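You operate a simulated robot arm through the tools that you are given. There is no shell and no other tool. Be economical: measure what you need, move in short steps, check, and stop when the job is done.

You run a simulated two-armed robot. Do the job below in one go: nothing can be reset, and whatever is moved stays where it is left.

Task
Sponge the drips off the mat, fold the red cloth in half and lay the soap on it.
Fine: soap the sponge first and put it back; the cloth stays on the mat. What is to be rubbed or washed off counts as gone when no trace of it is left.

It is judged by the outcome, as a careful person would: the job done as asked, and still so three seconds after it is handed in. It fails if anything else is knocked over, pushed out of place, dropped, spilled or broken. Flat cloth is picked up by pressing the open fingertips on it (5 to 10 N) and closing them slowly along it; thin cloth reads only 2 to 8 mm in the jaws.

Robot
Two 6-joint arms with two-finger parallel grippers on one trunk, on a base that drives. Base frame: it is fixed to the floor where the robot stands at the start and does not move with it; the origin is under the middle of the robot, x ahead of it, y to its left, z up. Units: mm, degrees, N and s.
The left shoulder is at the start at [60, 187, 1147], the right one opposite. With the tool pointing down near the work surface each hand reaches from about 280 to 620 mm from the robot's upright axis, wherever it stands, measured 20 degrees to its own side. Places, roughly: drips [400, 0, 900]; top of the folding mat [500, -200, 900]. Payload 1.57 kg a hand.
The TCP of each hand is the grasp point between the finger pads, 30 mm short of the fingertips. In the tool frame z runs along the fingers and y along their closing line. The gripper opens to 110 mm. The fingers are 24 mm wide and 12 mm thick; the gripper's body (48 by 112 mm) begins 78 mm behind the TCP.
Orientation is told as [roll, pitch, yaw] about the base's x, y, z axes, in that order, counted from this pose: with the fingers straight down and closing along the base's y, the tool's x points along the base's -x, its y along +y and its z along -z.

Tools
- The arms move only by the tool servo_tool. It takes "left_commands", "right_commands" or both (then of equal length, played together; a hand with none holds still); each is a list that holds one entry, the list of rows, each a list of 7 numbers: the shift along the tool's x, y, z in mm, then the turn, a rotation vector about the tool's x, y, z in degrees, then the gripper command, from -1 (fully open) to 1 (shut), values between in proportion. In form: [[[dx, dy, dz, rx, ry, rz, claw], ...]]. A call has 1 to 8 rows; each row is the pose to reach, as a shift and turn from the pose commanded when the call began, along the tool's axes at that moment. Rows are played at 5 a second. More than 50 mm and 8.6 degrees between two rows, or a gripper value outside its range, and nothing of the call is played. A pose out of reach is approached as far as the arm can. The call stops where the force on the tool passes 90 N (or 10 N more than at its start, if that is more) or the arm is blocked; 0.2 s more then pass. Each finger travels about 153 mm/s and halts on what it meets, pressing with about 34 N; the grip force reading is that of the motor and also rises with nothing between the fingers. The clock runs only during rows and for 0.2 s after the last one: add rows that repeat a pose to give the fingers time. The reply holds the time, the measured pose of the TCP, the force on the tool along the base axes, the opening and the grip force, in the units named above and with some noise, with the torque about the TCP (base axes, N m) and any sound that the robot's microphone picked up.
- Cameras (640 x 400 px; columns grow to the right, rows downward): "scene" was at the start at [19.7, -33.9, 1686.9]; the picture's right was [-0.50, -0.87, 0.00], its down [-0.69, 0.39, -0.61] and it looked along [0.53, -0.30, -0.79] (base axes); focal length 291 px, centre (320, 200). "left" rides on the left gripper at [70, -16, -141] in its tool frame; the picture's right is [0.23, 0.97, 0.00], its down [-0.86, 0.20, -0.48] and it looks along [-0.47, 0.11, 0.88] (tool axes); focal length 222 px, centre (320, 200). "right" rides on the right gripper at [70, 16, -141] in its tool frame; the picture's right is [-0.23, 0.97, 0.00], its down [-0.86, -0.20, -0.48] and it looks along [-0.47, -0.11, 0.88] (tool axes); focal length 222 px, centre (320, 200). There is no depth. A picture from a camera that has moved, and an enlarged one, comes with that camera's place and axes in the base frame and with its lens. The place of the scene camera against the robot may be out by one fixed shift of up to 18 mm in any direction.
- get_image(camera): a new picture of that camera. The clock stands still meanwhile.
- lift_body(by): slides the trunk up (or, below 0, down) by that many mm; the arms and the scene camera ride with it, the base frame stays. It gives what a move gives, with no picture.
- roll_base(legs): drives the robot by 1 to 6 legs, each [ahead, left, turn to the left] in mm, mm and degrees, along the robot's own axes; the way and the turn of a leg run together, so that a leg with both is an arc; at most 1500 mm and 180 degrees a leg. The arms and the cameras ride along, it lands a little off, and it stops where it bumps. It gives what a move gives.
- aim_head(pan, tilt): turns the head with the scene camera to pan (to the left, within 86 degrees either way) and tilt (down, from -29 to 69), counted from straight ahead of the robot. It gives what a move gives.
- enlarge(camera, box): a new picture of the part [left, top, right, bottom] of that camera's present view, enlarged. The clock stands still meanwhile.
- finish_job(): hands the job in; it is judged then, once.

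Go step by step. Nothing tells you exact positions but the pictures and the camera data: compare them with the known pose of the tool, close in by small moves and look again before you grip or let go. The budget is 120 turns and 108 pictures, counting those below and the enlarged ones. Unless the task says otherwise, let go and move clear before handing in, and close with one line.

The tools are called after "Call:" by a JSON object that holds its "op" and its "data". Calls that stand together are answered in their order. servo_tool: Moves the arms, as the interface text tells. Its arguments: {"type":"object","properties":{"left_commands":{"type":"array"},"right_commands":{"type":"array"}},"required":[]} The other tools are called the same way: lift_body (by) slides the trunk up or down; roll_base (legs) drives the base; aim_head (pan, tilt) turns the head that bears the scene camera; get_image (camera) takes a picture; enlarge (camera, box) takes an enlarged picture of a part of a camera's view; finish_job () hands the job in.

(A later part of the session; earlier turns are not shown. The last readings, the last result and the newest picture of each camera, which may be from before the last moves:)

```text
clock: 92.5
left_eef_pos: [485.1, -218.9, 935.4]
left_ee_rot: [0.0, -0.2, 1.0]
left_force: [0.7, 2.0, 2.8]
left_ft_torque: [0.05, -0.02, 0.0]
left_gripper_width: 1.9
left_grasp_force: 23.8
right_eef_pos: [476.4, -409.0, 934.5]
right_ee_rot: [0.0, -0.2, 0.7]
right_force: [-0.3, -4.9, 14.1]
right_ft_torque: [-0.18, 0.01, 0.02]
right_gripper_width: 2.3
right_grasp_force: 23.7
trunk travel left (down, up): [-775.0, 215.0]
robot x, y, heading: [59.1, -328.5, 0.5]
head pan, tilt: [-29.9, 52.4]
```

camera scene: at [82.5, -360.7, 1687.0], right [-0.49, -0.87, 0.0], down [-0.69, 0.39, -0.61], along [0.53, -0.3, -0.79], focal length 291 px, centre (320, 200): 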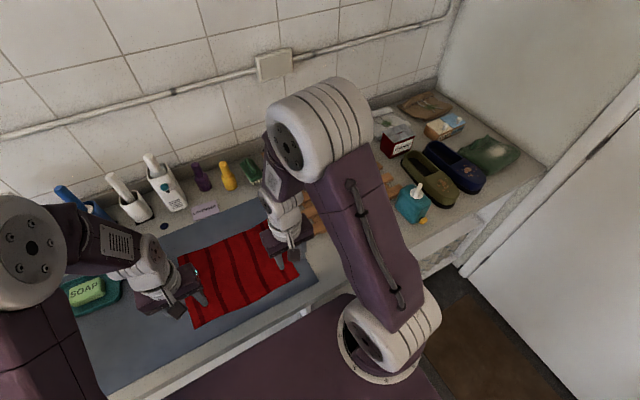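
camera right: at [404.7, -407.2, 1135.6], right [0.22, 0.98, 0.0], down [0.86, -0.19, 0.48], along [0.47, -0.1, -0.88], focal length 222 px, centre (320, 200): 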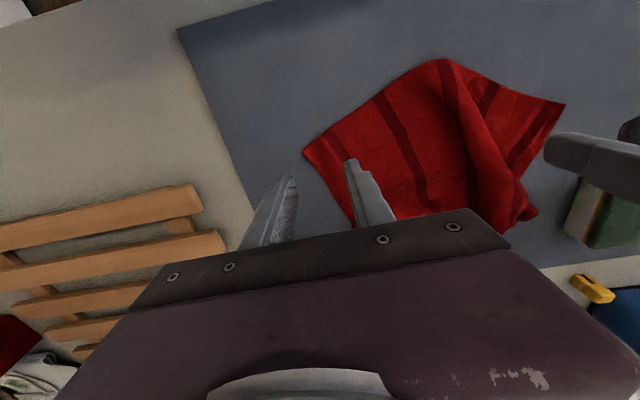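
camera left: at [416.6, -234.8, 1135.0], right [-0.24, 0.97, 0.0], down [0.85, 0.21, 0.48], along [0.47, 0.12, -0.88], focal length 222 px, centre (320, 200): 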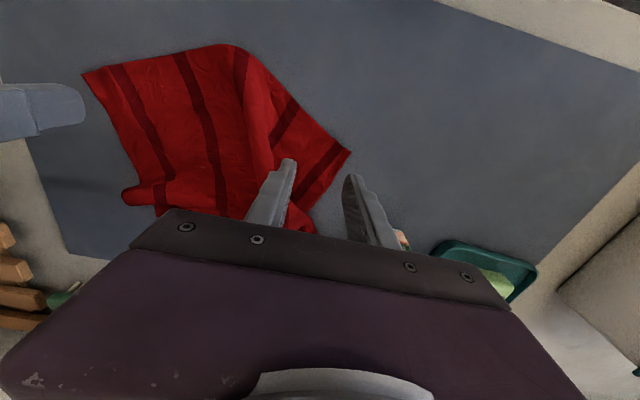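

Both near corners are gripped. I lift slightly and draw them toward me and outward.

Call:
{"op": "servo_tool", "data": {"left_commands": [[[0, 0, -15, 0, 0, 0, 1], [15, 1, -25, 0, 0, 0, 1], [35, 3, -25, 0, 0, 0, 1], [55, 5, -25, 0, 0, 0, 1], [75, 6, -20, 0, 0, 0, 1], [88, 6, -12, 0, 0, 0, 1], [96, 6, -6, 0, 0, 0, 1], [96, 6, -2, 0, 0, 0, 1]]], "right_commands": [[[0, 0, -15, 0, 0, 0, 1], [14, -6, -25, 0, 0, 0, 1], [32, -12, -25, 0, 0, 0, 1], [50, -18, -25, 0, 0, 0, 1], [66, -23, -20, 0, 0, 0, 1], [78, -25, -12, 0, 0, 0, 1], [88, -26, -6, 0, 0, 0, 1], [88, -26, -2, 0, 0, 0, 1]]]}}

Call:
{"op": "enlarge", "data": {"camera": "scene", "box": [140, 190, 340, 340]}}

```text
clock: 94.3
left_eef_pos: [391.5, -213.9, 936.4]
left_ee_rot: [0.0, -0.3, 0.9]
left_force: [0.2, -14.2, 0.5]
left_ft_torque: [-0.43, -0.03, 0.15]
left_gripper_width: 2.1
left_grasp_force: 23.4
right_eef_pos: [386.8, -435.9, 936.2]
right_ee_rot: [-0.2, -0.2, 0.8]
right_force: [-1.2, 14.3, -1.0]
right_ft_torque: [0.43, 0.02, -0.04]
right_gripper_width: 2.6
right_grasp_force: 24.5
trunk travel left (down, up): [-775.0, 215.0]
robot x, y, heading: [61.8, -327.9, 0.6]
head pan, tilt: [-29.9, 52.4]
```

```text
2.67 times, centred on (240, 265) of scene
camera zoom: at [81.0, -361.8, 1686.9], right [-0.49, -0.87, 0.0], down [-0.69, 0.39, -0.61], along [0.53, -0.3, -0.79], focal length 776 px, centre (533, 27)
```

zoom: 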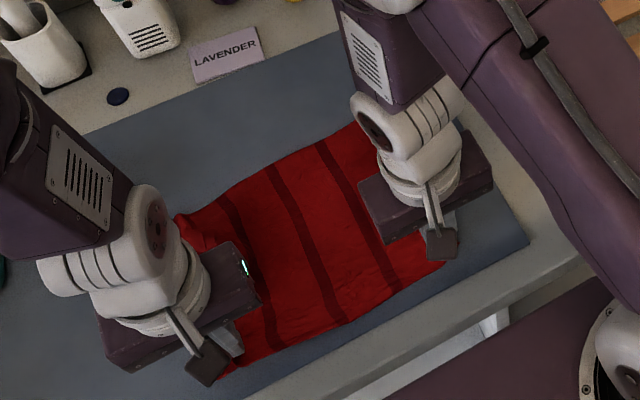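

The cloth is nearly flat again and about 35 mm nearer. I release with a gentle spreading, move the hands aside and look at the far corners.

Call:
{"op": "servo_tool", "data": {"left_commands": [[[0, 2, 2, 0, 0, 0, 1], [0, 2, 2.5, 0, 0, 0, 0.8], [0, 2, 2.5, 0, 0, 0, 0.6], [0, 2, 2.5, 0, 0, 0, 0.4], [0, 2, 2.5, 0, 0, 0, 0.2], [0, 2, -20, 0, 0, 0, 0.2], [0, 20, -60, 0, 0, 0, 0.2], [0, 60, -80, 0, 0, 0, 0.45]]], "right_commands": [[[0, -2, 2, 0, 0, 0, 1], [0, -2, 2.5, 0, 0, 0, 0.8], [0, -2, 2.5, 0, 0, 0, 0.6], [0, -2, 2.5, 0, 0, 0, 0.4], [0, -2, 2.5, 0, 0, 0, 0.2], [0, -2, -20, 0, 0, 0, 0.2], [0, -20, -60, 0, 0, 0, 0.2], [0, -60, -80, 0, 0, 0, 0.45]]]}}

Call:
{"op": "enlarge", "data": {"camera": "scene", "box": [140, 190, 340, 340]}}

```text
clock: 96.1
left_eef_pos: [388.2, -154.4, 1014.6]
left_ee_rot: [0.0, -0.2, 0.9]
left_force: [-0.2, 0.5, -0.9]
left_ft_torque: [0.0, 0.0, -0.01]
left_gripper_width: 30.2
left_grasp_force: 0.1
right_eef_pos: [387.2, -493.6, 1016.5]
right_ee_rot: [-0.2, -0.1, 0.8]
right_force: [-0.1, 0.1, -0.2]
right_ft_torque: [0.0, -0.04, 0.02]
right_gripper_width: 30.3
right_grasp_force: 0.0
trunk travel left (down, up): [-775.0, 215.0]
robot x, y, heading: [61.1, -328.3, 0.5]
head pan, tilt: [-29.9, 52.4]
```

```text
2.67 times, centred on (240, 265) of scene
camera zoom: at [80.6, -361.6, 1686.8], right [-0.49, -0.87, 0.0], down [-0.69, 0.39, -0.61], along [0.53, -0.3, -0.79], focal length 776 px, centre (533, 27)
```

zoom: 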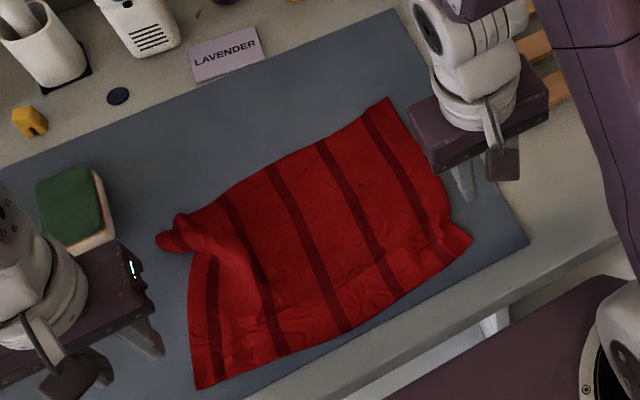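

Only the far-left corner is bunched (near [545, −195]). I bring the left hand there to pull it out.

Call:
{"op": "servo_tool", "data": {"left_commands": [[[-40, -5, -5, 0, 0, 0, 0.27], [-80, -10, -5, 0, 0, 0, 0.27], [-120, -25, -5, 0, 0, 0, 0.27], [-155, -45, 0, 0, 0, 0, 0.27], [-155, -45, 20, 0, 0, 0, 0.27]]]}}

Call:
{"op": "enlarge", "data": {"camera": "left", "box": [160, 40, 460, 240]}}

```text
clock: 97.3
left_eef_pos: [544.4, -194.9, 995.9]
left_ee_rot: [0.1, -0.2, 0.9]
left_force: [0.0, -0.8, 1.3]
left_ft_torque: [0.0, -0.05, 0.01]
left_gripper_width: 40.2
left_grasp_force: 0.1
right_eef_pos: [387.6, -493.4, 1016.1]
right_ee_rot: [-0.1, -0.3, 0.8]
right_force: [-0.1, 0.2, 1.4]
right_ft_torque: [0.0, -0.01, -0.03]
right_gripper_width: 30.3
right_grasp_force: 0.1
trunk travel left (down, up): [-775.0, 215.0]
robot x, y, heading: [59.1, -324.8, 0.8]
head pan, tilt: [-29.9, 52.4]
```

```text
2.00 times, centred on (310, 140) of left
camera zoom: at [473.4, -213.9, 1136.5], right [-0.24, 0.97, 0.0], down [0.85, 0.21, 0.48], along [0.47, 0.12, -0.88], focal length 444 px, centre (340, 320)
```

zoom: 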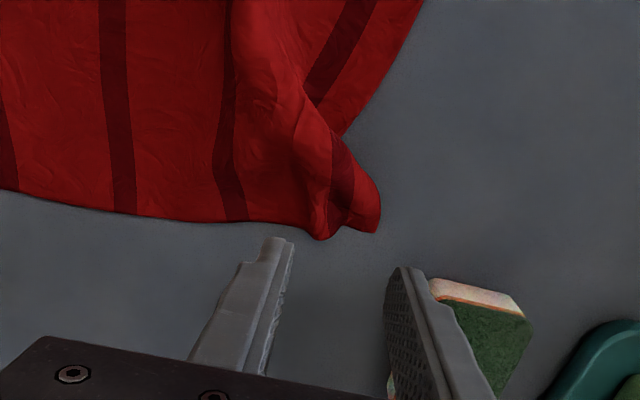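

Call:
{"op": "servo_tool", "data": {"left_commands": [[[5, 2, 20, 0, 0, 0, 0.27], [9, 3, 45, 0, 0, 0, 0.27], [9, 3, 59, 0, 0, 0, 0.27], [9, 3, 60, 0, 0, 0, 0.4], [9, 3, 60, 0, 0, 0, 0.55], [9, 3, 60, 0, 0, 0, 0.7], [9, 3, 60, 0, 0, 0, 0.85], [9, 3, 60, 0, 0, 0, 1]]]}}

Call:
{"op": "enlarge", "data": {"camera": "left", "box": [160, 40, 460, 240]}}

```text
clock: 99.1
left_eef_pos: [536.7, -194.1, 936.5]
left_ee_rot: [0.0, -0.1, 0.9]
left_force: [0.3, 1.1, 0.0]
left_ft_torque: [0.02, 0.01, -0.01]
left_gripper_width: 2.3
left_grasp_force: 23.5
right_eef_pos: [387.8, -493.9, 1016.3]
right_ee_rot: [-0.1, -0.2, 0.7]
right_force: [0.0, 0.2, 0.3]
right_ft_torque: [0.05, -0.02, 0.0]
right_gripper_width: 30.4
right_grasp_force: 0.1
trunk travel left (down, up): [-775.0, 215.0]
robot x, y, heading: [63.4, -327.7, 0.7]
head pan, tilt: [-29.9, 52.4]
```

```text
2.00 times, centred on (310, 140) of left
camera zoom: at [464.3, -212.7, 1077.7], right [-0.24, 0.97, 0.0], down [0.85, 0.21, 0.48], along [0.47, 0.12, -0.88], focal length 444 px, centre (340, 320)
```

zoom: 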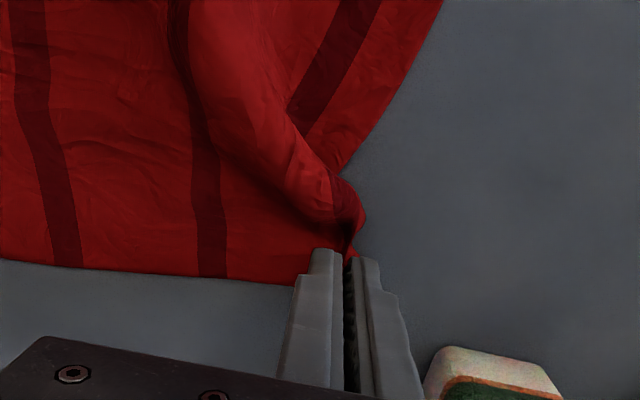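

The lobe is gripped. I lift a little and pull it out to its proper place.

Call:
{"op": "servo_tool", "data": {"left_commands": [[[0, 0, -12, 0, 0, 0, 1], [-12, 2, -18, 0, 0, 0, 1], [-25, 4, -18, 0, 0, 0, 1], [-38, 6, -16, 0, 0, 0, 1], [-48, 6, -10, 0, 0, 0, 1], [-54, 6, -4, 0, 0, 0, 1], [-54, 6, -2, 0, 0, 0, 1]]]}}

Call:
{"op": "enlarge", "data": {"camera": "scene", "box": [140, 190, 340, 340]}}

Call:
{"op": "enlarge", "data": {"camera": "left", "box": [60, 0, 460, 240]}}

```text
clock: 100.7
left_eef_pos: [589.1, -187.4, 939.2]
left_ee_rot: [0.0, -0.2, 0.9]
left_force: [-0.1, -0.5, -0.2]
left_ft_torque: [0.0, 0.03, 0.01]
left_gripper_width: 2.1
left_grasp_force: 23.4
right_eef_pos: [388.5, -493.8, 1017.4]
right_ee_rot: [-0.1, -0.2, 0.6]
right_force: [-1.1, 0.4, -0.9]
right_ft_torque: [-0.06, 0.0, 0.02]
right_gripper_width: 30.5
right_grasp_force: 0.2
trunk travel left (down, up): [-775.0, 215.0]
robot x, y, heading: [64.7, -328.5, 0.3]
head pan, tilt: [-29.9, 52.4]
```

```text
2.67 times, centred on (240, 265) of scene
camera zoom: at [80.6, -361.7, 1686.9], right [-0.49, -0.87, 0.0], down [-0.69, 0.39, -0.61], along [0.53, -0.3, -0.79], focal length 776 px, centre (533, 27)
```

zoom: 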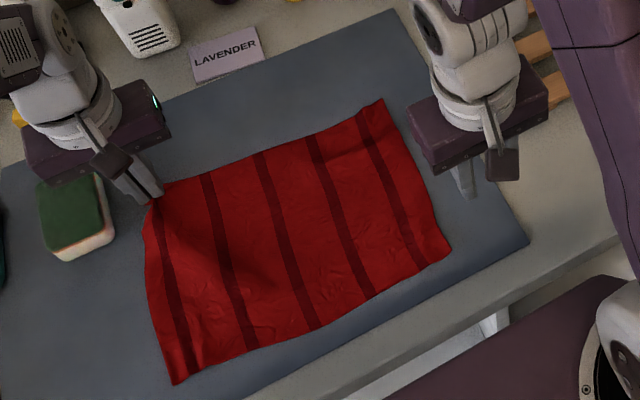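

```text
1.60 times, centred on (260, 120) of left
camera zoom: at [518.1, -205.2, 1081.0], right [-0.24, 0.97, 0.0], down [0.85, 0.21, 0.48], along [0.47, 0.12, -0.88], focal length 355 px, centre (416, 328)
```

zoom: 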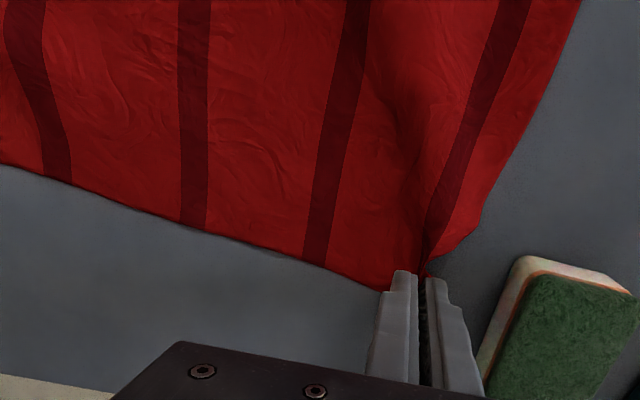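

The cloth is a flat rectangle again. I release the corner and bring both hands above the near rim.

Call:
{"op": "servo_tool", "data": {"left_commands": [[[0, 0, 3, 0, 0, 0, 0.9], [0, 0, 3, 0, 0, 0, 0.6], [0, 0, -20, 0, 0, 0, 0.55], [5, 0, -55, 0, 0, 0, 0.45], [50, -2, -70, 0, 0, 0, 0.45], [95, -4, -70, 0, 0, 0, 0.45], [140, -6, -70, 0, 0, 0, 0.45], [185, -8, -65, 0, 0, 0, 0.45]]], "right_commands": [[[0, 0, 0, 0, 0, 0, 0.45], [0, 0, 0, 0, 0, 0, 0.45], [0, 0, 0, 0, 0, 0, 0.45], [0, 0, 0, 0, 0, 0, 0.45], [2, 20, 0, 0, 0, 0, 0.45], [4, 40, 0, 0, 0, 0, 0.45], [8, 60, 5, 0, 0, 0, 0.45], [11, 80, 10, 0, 0, 0, 0.45]]]}}

Call:
{"op": "servo_tool", "data": {"left_commands": [[[10, 0, 10, 0, 0, 0, 0.45], [15, 0, 25, 0, 0, 0, 0.45], [15, 0, 40, 0, 0, 0, 0.45], [15, 0, 50, 0, 0, 0, 0.45]]], "right_commands": [[[0, 0, 10, 0, 0, 0, 0.45], [0, 0, 25, 0, 0, 0, 0.45], [0, 0, 40, 0, 0, 0, 0.45], [0, 0, 50, 0, 0, 0, 0.45]]]}}

Call:
{"op": "get_image", "data": {"camera": "left"}}

Call:
{"op": "get_image", "data": {"camera": "right"}}

```text
clock: 102.5
left_eef_pos: [401.5, -196.6, 1005.2]
left_ee_rot: [0.0, -0.5, 0.9]
left_force: [0.0, -0.7, -0.1]
left_ft_torque: [-0.01, 0.0, 0.01]
left_gripper_width: 30.1
left_grasp_force: 0.2
right_eef_pos: [376.8, -414.7, 1006.5]
right_ee_rot: [0.0, -0.3, 0.6]
right_force: [-0.6, -0.8, 0.1]
right_ft_torque: [-0.01, -0.02, -0.02]
right_gripper_width: 30.4
right_grasp_force: 0.2
trunk travel left (down, up): [-775.0, 215.0]
robot x, y, heading: [62.3, -325.6, 0.4]
head pan, tilt: [-29.9, 52.4]
```

```text
clock: 103.5
left_eef_pos: [389.4, -197.1, 952.6]
left_ee_rot: [-0.1, -0.4, 1.0]
left_force: [-0.5, -0.3, -0.1]
left_ft_torque: [0.01, 0.0, 0.02]
left_gripper_width: 30.3
left_grasp_force: 0.0
right_eef_pos: [377.6, -417.3, 954.7]
right_ee_rot: [-0.1, -0.2, 0.7]
right_force: [-0.3, -0.5, 0.3]
right_ft_torque: [-0.02, 0.0, -0.01]
right_gripper_width: 30.3
right_grasp_force: 0.0
trunk travel left (down, up): [-775.0, 215.0]
robot x, y, heading: [57.8, -332.3, 0.5]
head pan, tilt: [-29.9, 52.4]
```

```text
22 pictures are left
camera left: at [318.5, -215.4, 1094.4], right [-0.24, 0.97, 0.0], down [0.85, 0.21, 0.48], along [0.47, 0.12, -0.88], focal length 222 px, centre (320, 200)
```

left: 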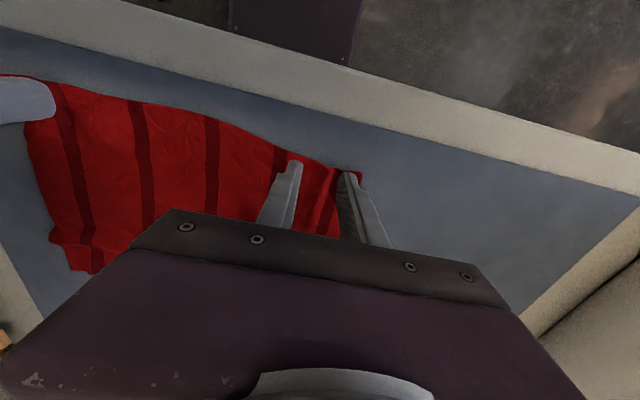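

```text
21 pictures are left
camera right: at [307.2, -400.9, 1096.5], right [0.21, 0.98, 0.0], down [0.86, -0.19, 0.48], along [0.47, -0.1, -0.88], focal length 222 px, centre (320, 200)
```

right: 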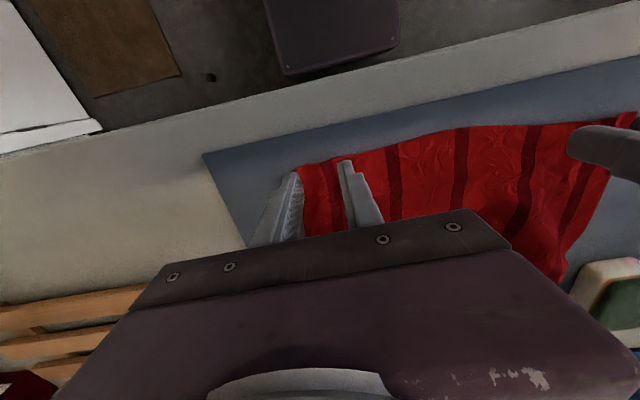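

Call:
{"op": "servo_tool", "data": {"left_commands": [[[7, 0, 6, 0, 0, 0, 0.45], [7, 0, 12, 0, 0, 0, 0.45], [7, 0, 17, 0, 0, 0, 0.45], [7, 0, 18.5, 0, 0, 0, 0.45], [7, 0, 18.5, 0, 0, 0, 0.45]]], "right_commands": [[[5, 6, 6, 0, 0, 0, 0.45], [5, 11, 13, 0, 0, 0, 0.45], [5, 11, 18.5, 0, 0, 0, 0.45], [5, 11, 20.5, 0, 0, 0, 0.45], [5, 11, 20.5, 0, 0, 0, 0.45]]]}}

```text
clock: 104.7
left_eef_pos: [382.9, -197.3, 933.8]
left_ee_rot: [0.0, -0.4, 0.9]
left_force: [-0.3, 0.2, 2.7]
left_ft_torque: [0.0, -0.02, 0.01]
left_gripper_width: 30.2
left_grasp_force: 0.0
right_eef_pos: [371.2, -405.8, 934.4]
right_ee_rot: [-0.1, -0.2, 0.7]
right_force: [1.3, -1.5, 4.7]
right_ft_torque: [0.0, -0.05, 0.01]
right_gripper_width: 30.3
right_grasp_force: 0.1
trunk travel left (down, up): [-775.0, 215.0]
robot x, y, heading: [57.9, -332.3, 0.6]
head pan, tilt: [-29.9, 52.4]
```

Call:
{"op": "servo_tool", "data": {"left_commands": [[[0, 0, 0.6, 0, 0, 0, 0.45], [0, 0, 0.7, 0, 0, 0, 0.52], [0, 0, 0.7, 0, 0, 0, 0.6], [0, 0, 0.7, 0, 0, 0, 0.68], [0, 0, 0.7, 0, 0, 0, 0.76], [0, 0, 0.7, 0, 0, 0, 0.84], [0, 0, 0.7, 0, 0, 0, 0.92], [0, 0, 0.7, 0, 0, 0, 1]]], "right_commands": [[[0, 0, 0.5, 0, 0, 0, 0.45], [0, 0, 0.6, 0, 0, 0, 0.52], [0, 0, 0.6, 0, 0, 0, 0.6], [0, 0, 0.6, 0, 0, 0, 0.68], [0, 0, 0.6, 0, 0, 0, 0.76], [0, 0, 0.6, 0, 0, 0, 0.84], [0, 0, 0.6, 0, 0, 0, 0.92], [0, 0, 0.6, 0, 0, 0, 1]]]}}

```text
clock: 106.5
left_eef_pos: [382.0, -199.0, 934.9]
left_ee_rot: [0.0, -0.3, 0.9]
left_force: [2.7, -1.2, 16.3]
left_ft_torque: [-0.06, -0.15, -0.03]
left_gripper_width: 2.1
left_grasp_force: 23.8
right_eef_pos: [371.6, -405.5, 935.0]
right_ee_rot: [-0.1, -0.2, 0.7]
right_force: [-0.8, 5.5, 0.8]
right_ft_torque: [0.12, 0.0, 0.01]
right_gripper_width: 2.2
right_grasp_force: 24.0
trunk travel left (down, up): [-775.0, 215.0]
robot x, y, heading: [61.6, -328.6, 0.6]
head pan, tilt: [-29.9, 52.4]
```

Both rims are held. I fold over along a taut arc and stop about 40 mm above the far side, so that on release the free rim can fall outward.

Call:
{"op": "servo_tool", "data": {"left_commands": [[[-6, 0, -32, 0, 0, 0, 1], [-24, 0, -59, 0, 0, 0, 1], [-48, 0, -79, 0, 0, 0, 1], [-78, 0, -89, 0, 0, 0, 1], [-110, 0, -89, 0, 0, 0, 1], [-139, 1, -80, 0, 0, 0, 1], [-164, 2, -60, 0, 0, 0, 1], [-178, 3, -42, 0, 0, 0, 1]]], "right_commands": [[[-6, 0, -32, 0, 0, 0, 1], [-24, 0, -59, 0, 0, 0, 1], [-48, 0, -79, 0, 0, 0, 1], [-78, 0, -89, 0, 0, 0, 1], [-110, 0, -89, 0, 0, 0, 1], [-139, -1, -80, 0, 0, 0, 1], [-164, -2, -60, 0, 0, 0, 1], [-178, -3, -42, 0, 0, 0, 1]]]}}

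Call:
{"op": "enlarge", "data": {"camera": "scene", "box": [140, 190, 320, 310]}}

Call:
{"op": "enlarge", "data": {"camera": "right", "box": [240, 10, 640, 230]}}

```text
clock: 108.3
left_eef_pos: [561.8, -192.7, 976.6]
left_ee_rot: [0.0, -0.1, 0.8]
left_force: [0.0, -9.4, 0.8]
left_ft_torque: [-0.26, 0.03, -0.06]
left_gripper_width: 1.9
left_grasp_force: 24.1
right_eef_pos: [550.8, -405.3, 975.9]
right_ee_rot: [-0.1, -0.1, 0.7]
right_force: [0.6, 8.4, -0.1]
right_ft_torque: [0.26, 0.02, 0.05]
right_gripper_width: 2.0
right_grasp_force: 23.7
trunk travel left (down, up): [-775.0, 215.0]
robot x, y, heading: [60.3, -328.9, 0.6]
head pan, tilt: [-29.9, 52.4]
```

```text
3.33 times, centred on (230, 250) of scene
camera zoom: at [82.7, -361.7, 1686.9], right [-0.49, -0.87, 0.0], down [-0.69, 0.39, -0.61], along [0.53, -0.3, -0.79], focal length 969 px, centre (620, 33)
```

zoom: 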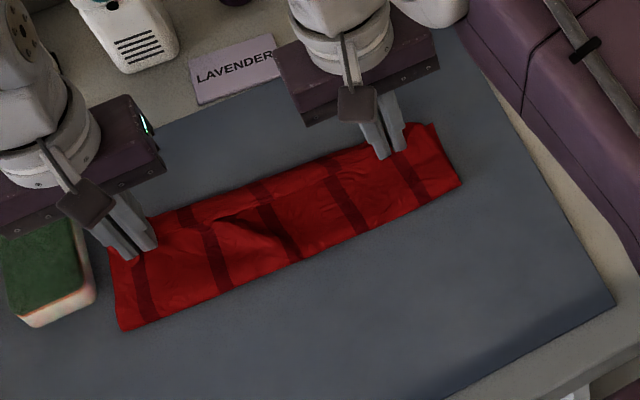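

```text
1.60 times, centred on (440, 120) of right
camera zoom: at [480.3, -390.0, 1117.7], right [0.21, 0.98, 0.0], down [0.86, -0.19, 0.48], along [0.47, -0.1, -0.88], focal length 355 px, centre (128, 328)
```

zoom: 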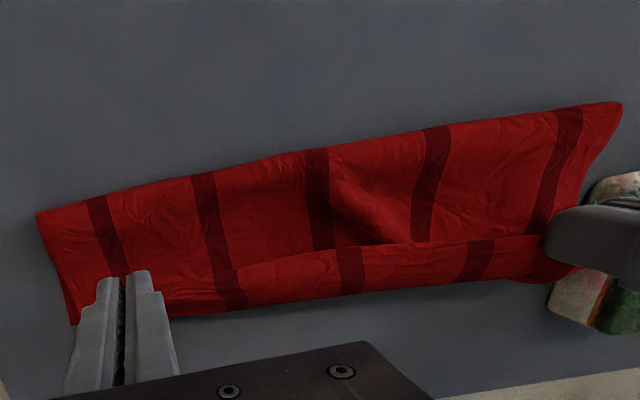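

A loop is still there but the cloth is springy; I release here and see how it settles.

Call:
{"op": "servo_tool", "data": {"left_commands": [[[0, 0, 0, 0, 0, 0, 0.85], [0, 0, 0, 0, 0, 0, 0.6], [0, 0, 0, 0, 0, 0, 0.6], [0, 0, -25, 0, 0, 0, 0.6], [15, 0, -60, 0, 0, 0, 0.6], [40, 0, -90, 0, 0, 0, 0.6], [70, 10, -110, 0, 0, 0, 0.6], [100, 30, -120, 0, 0, 0, 0.6]]], "right_commands": [[[0, 0, 0, 0, 0, 0, 0.85], [0, 0, 0, 0, 0, 0, 0.6], [0, 0, 0, 0, 0, 0, 0.6], [0, 0, -25, 0, 0, 0, 0.6], [15, 0, -60, 0, 0, 0, 0.6], [40, 0, -90, 0, 0, 0, 0.6], [70, -20, -110, 0, 0, 0, 0.6], [100, -60, -120, 0, 0, 0, 0.6]]]}}

Call:
{"op": "enlarge", "data": {"camera": "scene", "box": [150, 200, 300, 300]}}

Call:
{"op": "enlarge", "data": {"camera": "left", "box": [0, 60, 400, 300]}}

```text
refused: row 8 steps farther than a row can; nothing moved
```

```text
4.00 times, centred on (225, 250) of scene
camera zoom: at [82.7, -361.7, 1686.9], right [-0.49, -0.87, 0.0], down [-0.69, 0.39, -0.61], along [0.53, -0.3, -0.79], focal length 1163 px, centre (700, 0)
```

zoom: 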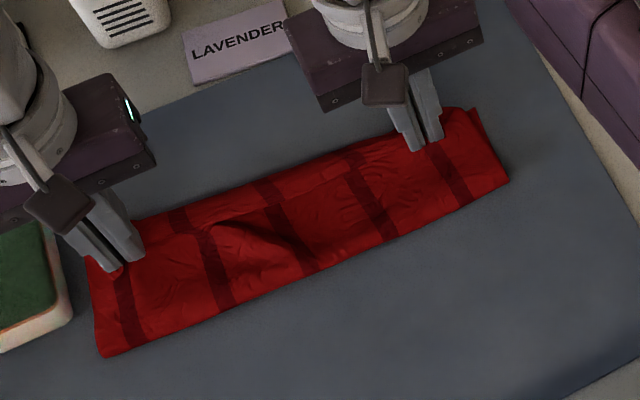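

```text
1.60 times, centred on (200, 180) of left
camera zoom: at [491.6, -211.5, 1118.1], right [-0.24, 0.97, 0.0], down [0.85, 0.21, 0.48], along [0.47, 0.12, -0.88], focal length 355 px, centre (512, 232)
```

zoom: 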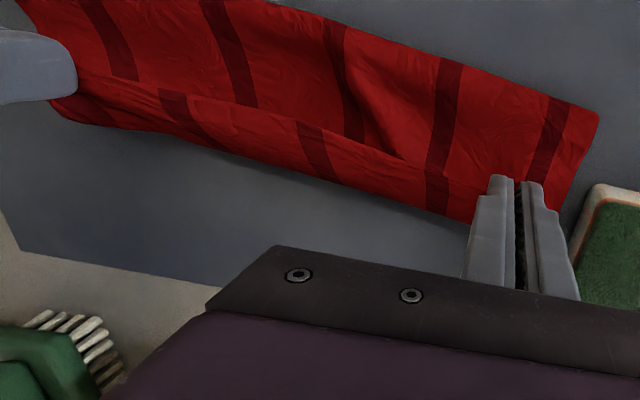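

The cloth makes a loop at the held rim. I draw the hands ~36 mm back so the unrolled rim will land on the far edge, then release at this height.

Call:
{"op": "servo_tool", "data": {"left_commands": [[[12, 0, -4, 0, 0, 0, 1], [24, 0, -6, 0, 0, 0, 1], [36, 0, -6, 0, 0, 0, 1], [36, 0, -6, 0, 0, 0, 0.6], [36, 0, -6, 0, 0, 0, 0.6], [36, 0, -30, 0, 0, 0, 0.6], [40, 0, -65, 0, 0, 0, 0.6], [50, 5, -100, 0, 0, 0, 0.6]]], "right_commands": [[[12, 0, -4, 0, 0, 0, 1], [24, 0, -6, 0, 0, 0, 1], [36, 0, -6, 0, 0, 0, 1], [36, 0, -6, 0, 0, 0, 0.6], [36, 0, -6, 0, 0, 0, 0.6], [36, 0, -30, 0, 0, 0, 0.6], [40, 0, -65, 0, 0, 0, 0.6], [50, -15, -95, 0, 0, 0, 0.6]]]}}

```text
clock: 110.1
left_eef_pos: [506.2, -189.7, 1078.4]
left_ee_rot: [0.0, -0.3, 0.9]
left_force: [0.5, 0.7, 0.8]
left_ft_torque: [-0.02, -0.01, 0.02]
left_gripper_width: 22.2
left_grasp_force: 0.0
right_eef_pos: [498.4, -423.2, 1071.8]
right_ee_rot: [-0.1, -0.2, 0.7]
right_force: [0.3, -0.5, -0.1]
right_ft_torque: [0.0, -0.05, 0.0]
right_gripper_width: 21.8
right_grasp_force: 0.2
trunk travel left (down, up): [-775.0, 215.0]
robot x, y, heading: [58.3, -323.1, 0.4]
head pan, tilt: [-29.9, 52.4]
```

Call:
{"op": "enlarge", "data": {"camera": "scene", "box": [150, 200, 300, 300]}}

Call:
{"op": "enlarge", "data": {"camera": "right", "box": [240, 30, 560, 230]}}

```text
4.00 times, centred on (225, 250) of scene
camera zoom: at [78.1, -362.4, 1686.8], right [-0.49, -0.87, 0.0], down [-0.69, 0.39, -0.61], along [0.53, -0.3, -0.79], focal length 1163 px, centre (700, 0)
```

zoom: 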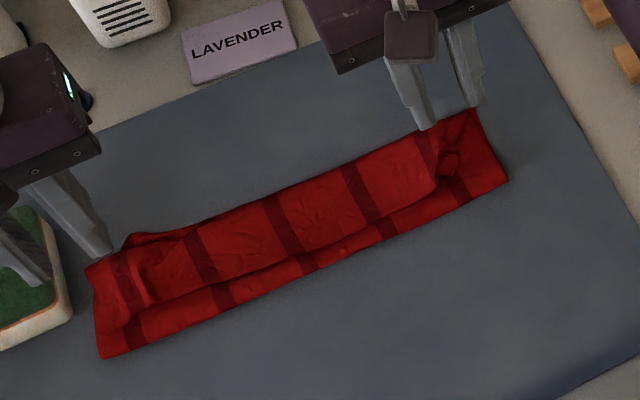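

```text
2.00 times, centred on (400, 130) of right
camera zoom: at [428.0, -407.5, 1213.2], right [0.21, 0.98, 0.0], down [0.86, -0.19, 0.48], along [0.47, -0.1, -0.88], focal length 444 px, centre (160, 340)
```

zoom: 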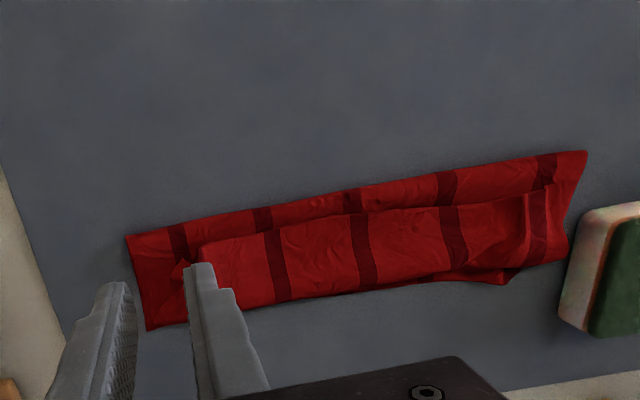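

The rim did not unroll: the flap lies on top with its edge facing me. I'll regrip that edge with the grippers turned 90° (closing along x), so the cloth can hinge freely when carried over. First I turn the hands.

Call:
{"op": "servo_tool", "data": {"left_commands": [[[-4, -2, 0, 0, 0, 8.5, 0.6], [-8, -4, 0, 0, 0, 17, 0.6], [-12, -6, 0, 0, 0, 25.5, 0.6], [-16, -8, 0, 0, 0, 34, 0.6], [-20, -10, 0, 0, 0, 42.5, 0.6], [-24, -12, 0, 0, 0, 51, 0.6], [-27, -15, 0, 0, 0, 59.5, 0.6], [-29, -17, 0, 0, 0, 68, 0.6]]], "right_commands": [[[-4, 5, 0, 0, 0, -8.5, 0.6], [-8, 10, 0, 0, 0, -17, 0.6], [-12, 15, 0, 0, 0, -25.5, 0.6], [-16, 20, 0, 0, 0, -34, 0.6], [-20, 25, 0, 0, 0, -42.5, 0.6], [-24, 30, 0, 0, 0, -51, 0.6], [-29, 35, 0, 0, 0, -59.5, 0.6], [-33, 40, 0, 0, 0, -68, 0.6]]]}}

```text
clock: 111.9
left_eef_pos: [539.6, -205.3, 1077.2]
left_ee_rot: [0.2, -0.2, -67.3]
left_force: [0.0, 0.5, 0.5]
left_ft_torque: [0.03, 0.02, 0.0]
left_gripper_width: 22.1
left_grasp_force: 0.1
right_eef_pos: [533.2, -380.7, 1071.4]
right_ee_rot: [-0.2, 0.0, 68.9]
right_force: [-0.8, 0.7, -0.3]
right_ft_torque: [0.02, 0.0, 0.03]
right_gripper_width: 21.8
right_grasp_force: 0.1
trunk travel left (down, up): [-775.0, 215.0]
robot x, y, heading: [64.9, -328.2, 0.6]
head pan, tilt: [-29.9, 52.4]
```

Call:
{"op": "servo_tool", "data": {"left_commands": [[[0, 0, 20, 0, 0, 8, 0.6], [0, 0, 45, 0, 0, 16, 0.6], [0, 0, 70, 0, 0, 22.7, 0.6], [0, 0, 95, 0, 0, 22.7, 0.6], [0, 0, 115, 0, 0, 22.7, 0.64]]], "right_commands": [[[0, 0, 20, 0, 0, -8, 0.6], [0, 0, 45, 0, 0, -16, 0.6], [0, 0, 70, 0, 0, -21.1, 0.6], [0, 0, 95, 0, 0, -21.1, 0.6], [0, 0, 110, 0, 0, -21.1, 0.64]]]}}

Call:
{"op": "get_image", "data": {"camera": "left"}}

Call:
{"op": "get_image", "data": {"camera": "right"}}

```text
clock: 113.1
left_eef_pos: [541.0, -204.3, 960.5]
left_ee_rot: [0.2, 0.0, -89.8]
left_force: [0.8, -0.7, -0.2]
left_ft_torque: [0.04, 0.02, -0.02]
left_gripper_width: 20.0
left_grasp_force: 0.0
right_eef_pos: [531.7, -379.7, 962.1]
right_ee_rot: [-0.1, 0.2, 89.9]
right_force: [0.2, 0.5, -0.6]
right_ft_torque: [-0.01, 0.04, -0.01]
right_gripper_width: 19.9
right_grasp_force: 0.2
trunk travel left (down, up): [-775.0, 215.0]
robot x, y, heading: [61.2, -326.6, 0.5]
head pan, tilt: [-29.9, 52.4]
```

```text
14 pictures are left
camera left: at [522.4, -136.3, 1101.9], right [0.97, 0.23, 0.0], down [0.2, -0.85, 0.48], along [0.11, -0.47, -0.88], focal length 222 px, centre (320, 200)
```

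left: 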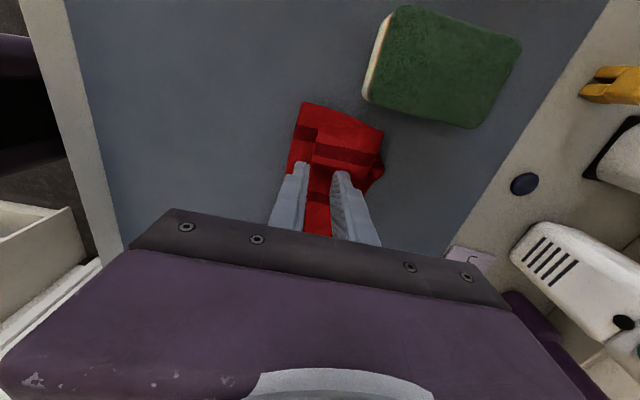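

```text
13 pictures are left
camera right: at [514.7, -449.8, 1103.7], right [-0.97, 0.23, 0.0], down [0.2, 0.86, 0.48], along [0.11, 0.46, -0.88], focal length 222 px, centre (320, 200)
```

right: 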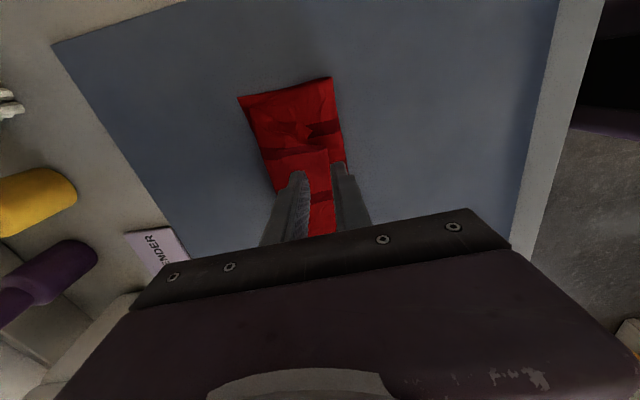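

Call:
{"op": "enlarge", "data": {"camera": "left", "box": [250, 90, 410, 240]}}

Call:
{"op": "enlarge", "data": {"camera": "right", "box": [230, 70, 390, 240]}}

```text
2.67 times, centred on (330, 165) of left
camera zoom: at [522.4, -136.3, 1101.9], right [0.97, 0.23, 0.0], down [0.2, -0.85, 0.48], along [0.11, -0.47, -0.88], focal length 592 px, centre (293, 293)
```

zoom: 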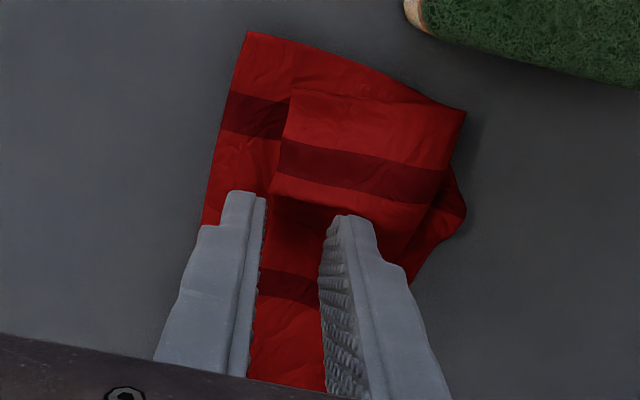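

```text
2.35 times, centred on (310, 155) of right
camera zoom: at [514.7, -449.8, 1103.7], right [-0.97, 0.23, 0.0], down [0.2, 0.86, 0.48], along [0.11, 0.46, -0.88], focal length 523 px, centre (344, 306)
```

zoom: 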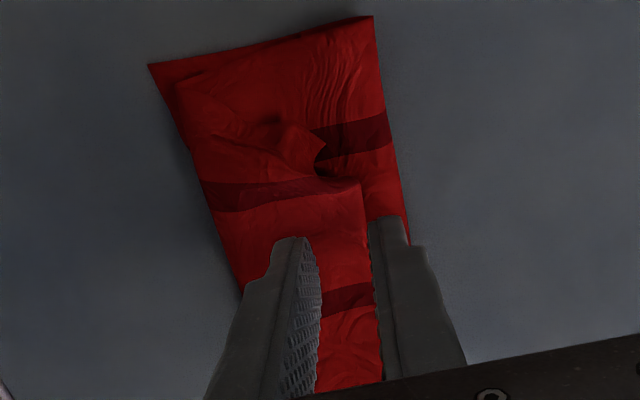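

Near fingers sit just off the flap's edge. I shift both ~6–7 mm farther (+x), and lower gently onto the flap.

Call:
{"op": "servo_tool", "data": {"left_commands": [[[0, 7, 4, 0, 0, 0, 0.64], [0, 7, 10, 0, 0, 0, 0.64], [0, 7, 15, 0, 0, 0, 0.64], [0, 7, 19, 0, 0, 0, 0.64], [0, 7, 19, 0, 0, 0, 0.64]]], "right_commands": [[[0, -6, 4, 0, 0, 0, 0.64], [0, -6, 10, 0, 0, 0, 0.64], [0, -6, 16, 0, 0, 0, 0.64], [0, -6, 20, 0, 0, 0, 0.64], [0, -6, 20, 0, 0, 0, 0.64]]]}}

```text
clock: 114.3
left_eef_pos: [547.1, -205.8, 942.1]
left_ee_rot: [0.1, 0.0, -89.8]
left_force: [0.2, -0.5, 0.3]
left_ft_torque: [0.02, 0.03, -0.01]
left_gripper_width: 19.8
left_grasp_force: 0.0
right_eef_pos: [538.1, -380.5, 943.0]
right_ee_rot: [-0.3, 0.1, 89.8]
right_force: [0.0, -1.3, -0.2]
right_ft_torque: [-0.03, -0.01, 0.0]
right_gripper_width: 19.8
right_grasp_force: 0.1
trunk travel left (down, up): [-775.0, 215.0]
robot x, y, heading: [65.3, -323.5, 0.5]
head pan, tilt: [-29.9, 52.4]
```

Call:
{"op": "servo_tool", "data": {"left_commands": [[[0, 0, 2, 0, 0, 0, 0.64], [0, 0, 4, 0, 0, 0, 0.64], [0, 0, 4, 0, 0, 0, 0.64]]], "right_commands": [[[0, 0, 2, 0, 0, 0, 0.64], [0, 0, 5, 0, 0, 0, 0.64], [0, 0, 5, 0, 0, 0, 0.64]]]}}

```text
clock: 115.1
left_eef_pos: [546.2, -204.3, 939.3]
left_ee_rot: [0.3, 0.0, -89.8]
left_force: [0.3, -0.4, -0.1]
left_ft_torque: [0.05, 0.0, -0.02]
left_gripper_width: 19.7
left_grasp_force: 0.0
right_eef_pos: [538.4, -380.8, 937.8]
right_ee_rot: [-0.1, 0.2, 89.8]
right_force: [-0.1, -0.1, -0.6]
right_ft_torque: [-0.02, -0.01, -0.02]
right_gripper_width: 19.8
right_grasp_force: 0.0
trunk travel left (down, up): [-775.0, 215.0]
robot x, y, heading: [59.9, -328.8, 0.4]
head pan, tilt: [-29.9, 52.4]
```

Call:
{"op": "servo_tool", "data": {"left_commands": [[[0, 0, 1.2, 0, 0, 0, 0.64], [0, 0, 2, 0, 0, 0, 0.64], [0, 0, 2, 0, 0, 0, 0.64]]], "right_commands": [[[0, 0, 0.6, 0, 0, 0, 0.64], [0, 0, 1.2, 0, 0, 0, 0.64], [0, 0, 1.2, 0, 0, 0, 0.64]]]}}

```text
clock: 115.9
left_eef_pos: [547.0, -205.0, 937.1]
left_ee_rot: [0.3, 0.0, -89.8]
left_force: [-0.8, -0.2, 0.2]
left_ft_torque: [-0.03, 0.02, 0.01]
left_gripper_width: 19.5
left_grasp_force: 0.1
right_eef_pos: [537.3, -380.3, 935.8]
right_ee_rot: [-0.3, 0.2, 89.9]
right_force: [0.0, 0.0, 4.0]
right_ft_torque: [-0.03, 0.02, 0.02]
right_gripper_width: 19.8
right_grasp_force: 0.1
trunk travel left (down, up): [-775.0, 215.0]
robot x, y, heading: [60.9, -329.6, 0.6]
head pan, tilt: [-29.9, 52.4]
```

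Call:
{"op": "servo_tool", "data": {"left_commands": [[[0, 0, 1, 0, 0, 0, 0.64], [0, 0, 1.4, 0, 0, 0, 0.68], [0, 0, 1.4, 0, 0, 0, 0.73], [0, 0, 1.4, 0, 0, 0, 0.78], [0, 0, 1.4, 0, 0, 0, 0.84], [0, 0, 1.4, 0, 0, 0, 0.9], [0, 0, 1.4, 0, 0, 0, 0.96], [0, 0, 1.4, 0, 0, 0, 1]]], "right_commands": [[[0, 0, 0.2, 0, 0, 0, 0.64], [0, 0, 0.2, 0, 0, 0, 0.68], [0, 0, 0.2, 0, 0, 0, 0.73], [0, 0, 0.2, 0, 0, 0, 0.78], [0, 0, 0.2, 0, 0, 0, 0.84], [0, 0, 0.2, 0, 0, 0, 0.9], [0, 0, 0.2, 0, 0, 0, 0.96], [0, 0, 0.2, 0, 0, 0, 1]]]}}

Call:
{"op": "enlarge", "data": {"camera": "left", "box": [250, 90, 410, 240]}}

```text
clock: 117.7
left_eef_pos: [545.1, -205.4, 935.1]
left_ee_rot: [0.3, 0.1, -89.8]
left_force: [0.5, -1.2, 4.8]
left_ft_torque: [-0.04, 0.03, -0.03]
left_gripper_width: 0.0
left_grasp_force: 21.7
right_eef_pos: [537.9, -381.2, 935.6]
right_ee_rot: [-0.1, 0.1, 89.8]
right_force: [0.6, -0.4, 4.8]
right_ft_torque: [0.01, 0.03, 0.02]
right_gripper_width: 1.8
right_grasp_force: 23.9
trunk travel left (down, up): [-775.0, 215.0]
robot x, y, heading: [60.6, -324.8, 0.5]
head pan, tilt: [-29.9, 52.4]
```

```text
2.67 times, centred on (330, 165) of left
camera zoom: at [527.5, -136.0, 1077.3], right [0.97, 0.23, 0.01], down [0.2, -0.85, 0.48], along [0.12, -0.47, -0.88], focal length 592 px, centre (293, 293)
```

zoom: 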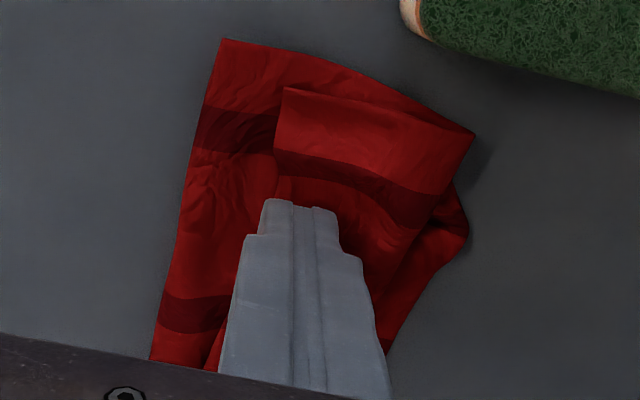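

Right holds a rim pinch; the left missed. I retry the left nearer the flap's clean corner with more overlap.

Call:
{"op": "servo_tool", "data": {"left_commands": [[[0, 0, -10, 0, 0, 0, 1], [8, 4, -14, 0, 0, 0, 0.8], [19, 9, -14, 0, 0, 0, 0.6], [19, 9, -8, 0, 0, 0, 0.6], [19, 9, -3, 0, 0, 0, 0.6], [19, 9, -0.5, 0, 0, 0, 0.6], [19, 9, 0.3, 0, 0, 0, 0.6], [19, 9, 0.3, 0, 0, 0, 0.6]]]}}

```text
clock: 119.5
left_eef_pos: [554.9, -185.6, 936.8]
left_ee_rot: [0.4, -0.1, -89.9]
left_force: [-1.0, -0.2, 9.9]
left_ft_torque: [0.07, -0.15, 0.0]
left_gripper_width: 21.8
left_grasp_force: 0.1
right_eef_pos: [537.4, -380.8, 936.2]
right_ee_rot: [-0.2, 0.1, 89.8]
right_force: [-0.4, -0.1, 2.8]
right_ft_torque: [0.02, 0.02, 0.02]
right_gripper_width: 2.2
right_grasp_force: 23.6
trunk travel left (down, up): [-775.0, 215.0]
robot x, y, heading: [59.8, -328.2, 0.5]
head pan, tilt: [-29.9, 52.4]
```

Call:
{"op": "servo_tool", "data": {"left_commands": [[[0, 0, 0, 0, 0, 0, 0.64], [0, 0, 0, 0, 0, 0, 0.69], [0, 0, 0, 0, 0, 0, 0.74], [0, 0, 0, 0, 0, 0, 0.79], [0, 0, 0, 0, 0, 0, 0.84], [0, 0, 0, 0, 0, 0, 0.9], [0, 0, 0, 0, 0, 0, 0.96], [0, 0, 0, 0, 0, 0, 1]]]}}

```text
clock: 121.3
left_eef_pos: [554.4, -186.4, 935.7]
left_ee_rot: [0.2, 0.0, -89.9]
left_force: [1.7, -0.4, 8.8]
left_ft_torque: [0.05, -0.12, -0.01]
left_gripper_width: 2.3
left_grasp_force: 23.6
right_eef_pos: [537.9, -379.8, 935.5]
right_ee_rot: [-0.1, 0.1, 89.8]
right_force: [-1.0, 1.6, 2.1]
right_ft_torque: [0.06, -0.01, -0.01]
right_gripper_width: 1.9
right_grasp_force: 23.7
trunk travel left (down, up): [-775.0, 215.0]
robot x, y, heading: [60.3, -325.2, 0.2]
head pan, tilt: [-29.9, 52.4]
```

Both flap edges are held now. I lift them to see that only the top layer comes up.

Call:
{"op": "servo_tool", "data": {"left_commands": [[[0, 0, -15, 0, 0, 0, 1], [0, -2, -35, 0, 0, 0, 1], [0, -4, -55, 0, 0, 0, 1], [0, -4, -75, 0, 0, 0, 1], [0, -2, -88, 0, 0, 0, 1], [0, 0, -88, 0, 0, 0, 1]]], "right_commands": [[[0, 0, -15, 0, 0, 0, 1], [0, 0, -35, 0, 0, 0, 1], [0, 0, -55, 0, 0, 0, 1], [0, 0, -75, 0, 0, 0, 1], [0, -2, -88, 0, 0, 0, 1], [0, -5, -88, 0, 0, 0, 1]]]}}

Call:
{"op": "enlarge", "data": {"camera": "scene", "box": [140, 190, 320, 310]}}

```text
clock: 122.7
left_eef_pos: [556.8, -184.5, 1024.2]
left_ee_rot: [0.1, 0.1, -89.7]
left_force: [1.0, -0.9, -0.3]
left_ft_torque: [0.0, 0.05, 0.02]
left_gripper_width: 2.3
left_grasp_force: 23.9
right_eef_pos: [543.9, -382.1, 1024.1]
right_ee_rot: [-0.1, 0.1, 89.8]
right_force: [0.8, 0.0, -0.4]
right_ft_torque: [0.0, 0.02, -0.01]
right_gripper_width: 1.9
right_grasp_force: 23.8
trunk travel left (down, up): [-775.0, 215.0]
robot x, y, heading: [60.2, -329.1, 0.2]
head pan, tilt: [-29.9, 52.4]
```

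```text
3.33 times, centred on (230, 250) of scene
camera zoom: at [81.8, -361.6, 1686.9], right [-0.49, -0.87, 0.0], down [-0.69, 0.39, -0.61], along [0.53, -0.3, -0.79], focal length 969 px, centre (620, 33)
```

zoom: 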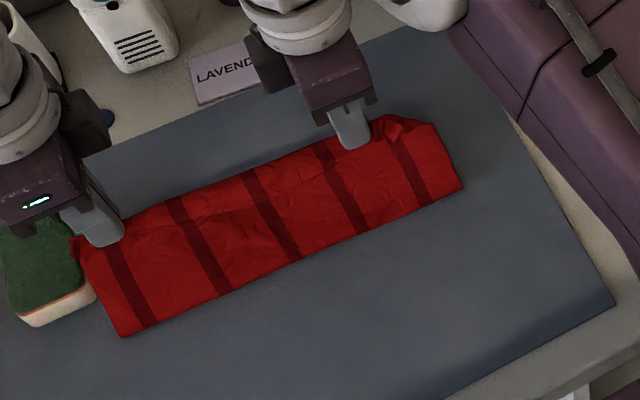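

The top layer rises as a clean curtain now. I swing it forward and lower it to the far edge.

Call:
{"op": "servo_tool", "data": {"left_commands": [[[0, 7, 6, 0, 0, 0, 1], [0, 14, 16, 0, 0, 0, 1], [0, 21, 29, 0, 0, 0, 1], [0, 27, 43, 0, 0, 0, 1], [0, 32, 57, 0, 0, 0, 1], [0, 35, 69, 0, 0, 0, 1], [0, 36, 75, 0, 0, 0, 1], [0, 36, 75, 0, 0, 0, 1]]], "right_commands": [[[0, -8, 6, 0, 0, 0, 1], [0, -16, 16, 0, 0, 0, 1], [0, -23, 29, 0, 0, 0, 1], [0, -29, 43, 0, 0, 0, 1], [0, -34, 57, 0, 0, 0, 1], [0, -37, 69, 0, 0, 0, 1], [0, -38, 75, 0, 0, 0, 1], [0, -38, 75, 0, 0, 0, 1]]]}}

Call:
{"op": "enlarge", "data": {"camera": "scene", "box": [150, 200, 300, 300]}}

```text
clock: 124.5
left_eef_pos: [590.2, -185.6, 948.0]
left_ee_rot: [0.3, 0.0, -89.8]
left_force: [0.0, -0.5, 0.8]
left_ft_torque: [-0.01, -0.03, 0.02]
left_gripper_width: 2.2
left_grasp_force: 23.3
right_eef_pos: [582.6, -382.5, 948.3]
right_ee_rot: [-0.2, 0.2, 89.8]
right_force: [0.1, 0.2, 0.4]
right_ft_torque: [-0.03, 0.0, 0.01]
right_gripper_width: 2.1
right_grasp_force: 23.8
trunk travel left (down, up): [-775.0, 215.0]
robot x, y, heading: [61.7, -327.0, 0.6]
head pan, tilt: [-29.9, 52.4]
```

```text
4.00 times, centred on (225, 250) of scene
camera zoom: at [80.8, -361.6, 1686.9], right [-0.49, -0.87, 0.0], down [-0.69, 0.39, -0.61], along [0.53, -0.3, -0.79], focal length 1163 px, centre (700, 0)
```

zoom: 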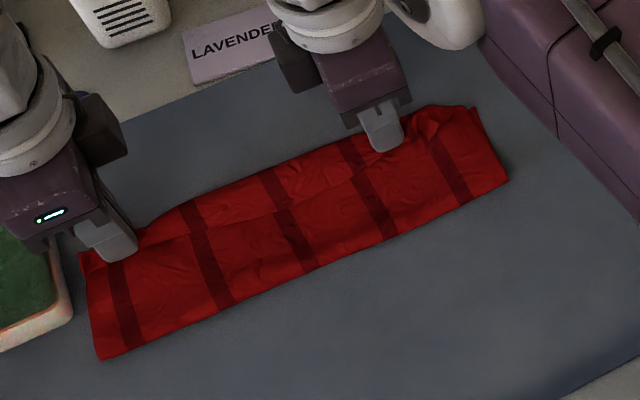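

A loop remains since the swing wasn't taut. I raise the curtain upright above the intended fold line (x≈480), then lay it forward keeping it taut all the way.

Call:
{"op": "servo_tool", "data": {"left_commands": [[[0, -15, -25, 0, 0, 0, 1], [0, -30, -48, 0, 0, 0, 1], [0, -50, -67, 0, 0, 0, 1], [0, -75, -82, 0, 0, 0, 1], [0, -98, -90, 0, 0, 0, 1], [0, -110, -93, 0, 0, 0, 1], [0, -110, -95, 0, 0, 0, 1]]], "right_commands": [[[0, 15, -25, 0, 0, 0, 1], [0, 30, -48, 0, 0, 0, 1], [0, 50, -67, 0, 0, 0, 1], [0, 75, -82, 0, 0, 0, 1], [0, 98, -90, 0, 0, 0, 1], [0, 110, -93, 0, 0, 0, 1], [0, 110, -95, 0, 0, 0, 1]]]}}

Call:
{"op": "enlarge", "data": {"camera": "scene", "box": [140, 190, 320, 310]}}

```text
clock: 126.1
left_eef_pos: [481.1, -186.0, 1043.3]
left_ee_rot: [0.1, 0.0, -89.8]
left_force: [0.5, 1.0, -0.6]
left_ft_torque: [0.02, -0.04, 0.01]
left_gripper_width: 2.0
left_grasp_force: 23.6
right_eef_pos: [471.4, -380.0, 1044.2]
right_ee_rot: [-0.2, 0.0, 89.9]
right_force: [-0.5, 0.0, 0.0]
right_ft_torque: [-0.01, 0.0, -0.02]
right_gripper_width: 2.0
right_grasp_force: 23.5
trunk travel left (down, up): [-775.0, 215.0]
robot x, y, heading: [64.3, -327.1, 0.6]
head pan, tilt: [-29.9, 52.4]
```

```text
3.33 times, centred on (230, 250) of scene
camera zoom: at [80.9, -361.7, 1686.9], right [-0.49, -0.87, 0.0], down [-0.69, 0.39, -0.61], along [0.53, -0.3, -0.79], focal length 969 px, centre (620, 33)
```

zoom: 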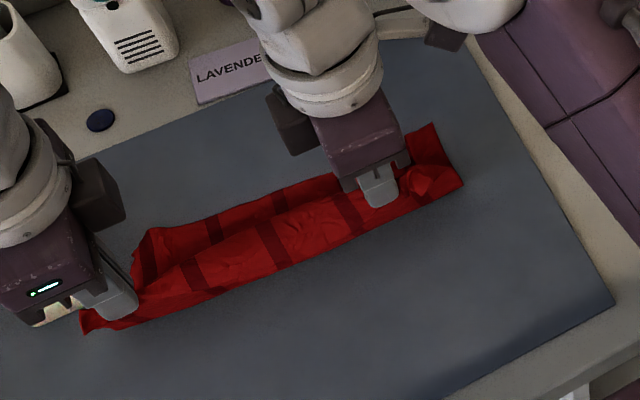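

Call:
{"op": "servo_tool", "data": {"left_commands": [[[0, 0, -6, 0, 0, 0, 1], [0, 0, -12, 0, 0, 0, 1], [0, 0, -18, 0, 0, 0, 1], [0, 0, -18, 0, 0, 0, 1]]], "right_commands": [[[0, 0, -6, 0, 0, 0, 1], [0, 0, -12, 0, 0, 0, 1], [0, 0, -18, 0, 0, 0, 1], [0, 0, -18, 0, 0, 0, 1]]]}}

Call:
{"op": "enlarge", "data": {"camera": "scene", "box": [140, 190, 320, 310]}}

```text
clock: 127.1
left_eef_pos: [480.4, -185.3, 1059.8]
left_ee_rot: [0.2, 0.0, -89.7]
left_force: [-0.9, -0.1, -0.4]
left_ft_torque: [0.0, -0.02, 0.02]
left_gripper_width: 2.2
left_grasp_force: 24.4
right_eef_pos: [472.2, -381.3, 1061.7]
right_ee_rot: [-0.1, 0.1, 89.8]
right_force: [-0.4, 0.3, 0.0]
right_ft_torque: [-0.04, 0.01, 0.0]
right_gripper_width: 1.7
right_grasp_force: 23.5
trunk travel left (down, up): [-775.0, 215.0]
robot x, y, heading: [62.7, -326.3, 0.5]
head pan, tilt: [-29.9, 52.4]
```

```text
3.33 times, centred on (230, 250) of scene
camera zoom: at [80.9, -361.6, 1686.9], right [-0.49, -0.87, 0.0], down [-0.69, 0.39, -0.61], along [0.53, -0.3, -0.79], focal length 969 px, centre (620, 33)
```

zoom: 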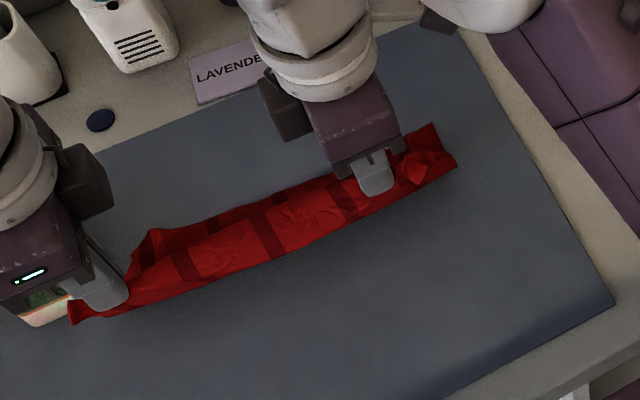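

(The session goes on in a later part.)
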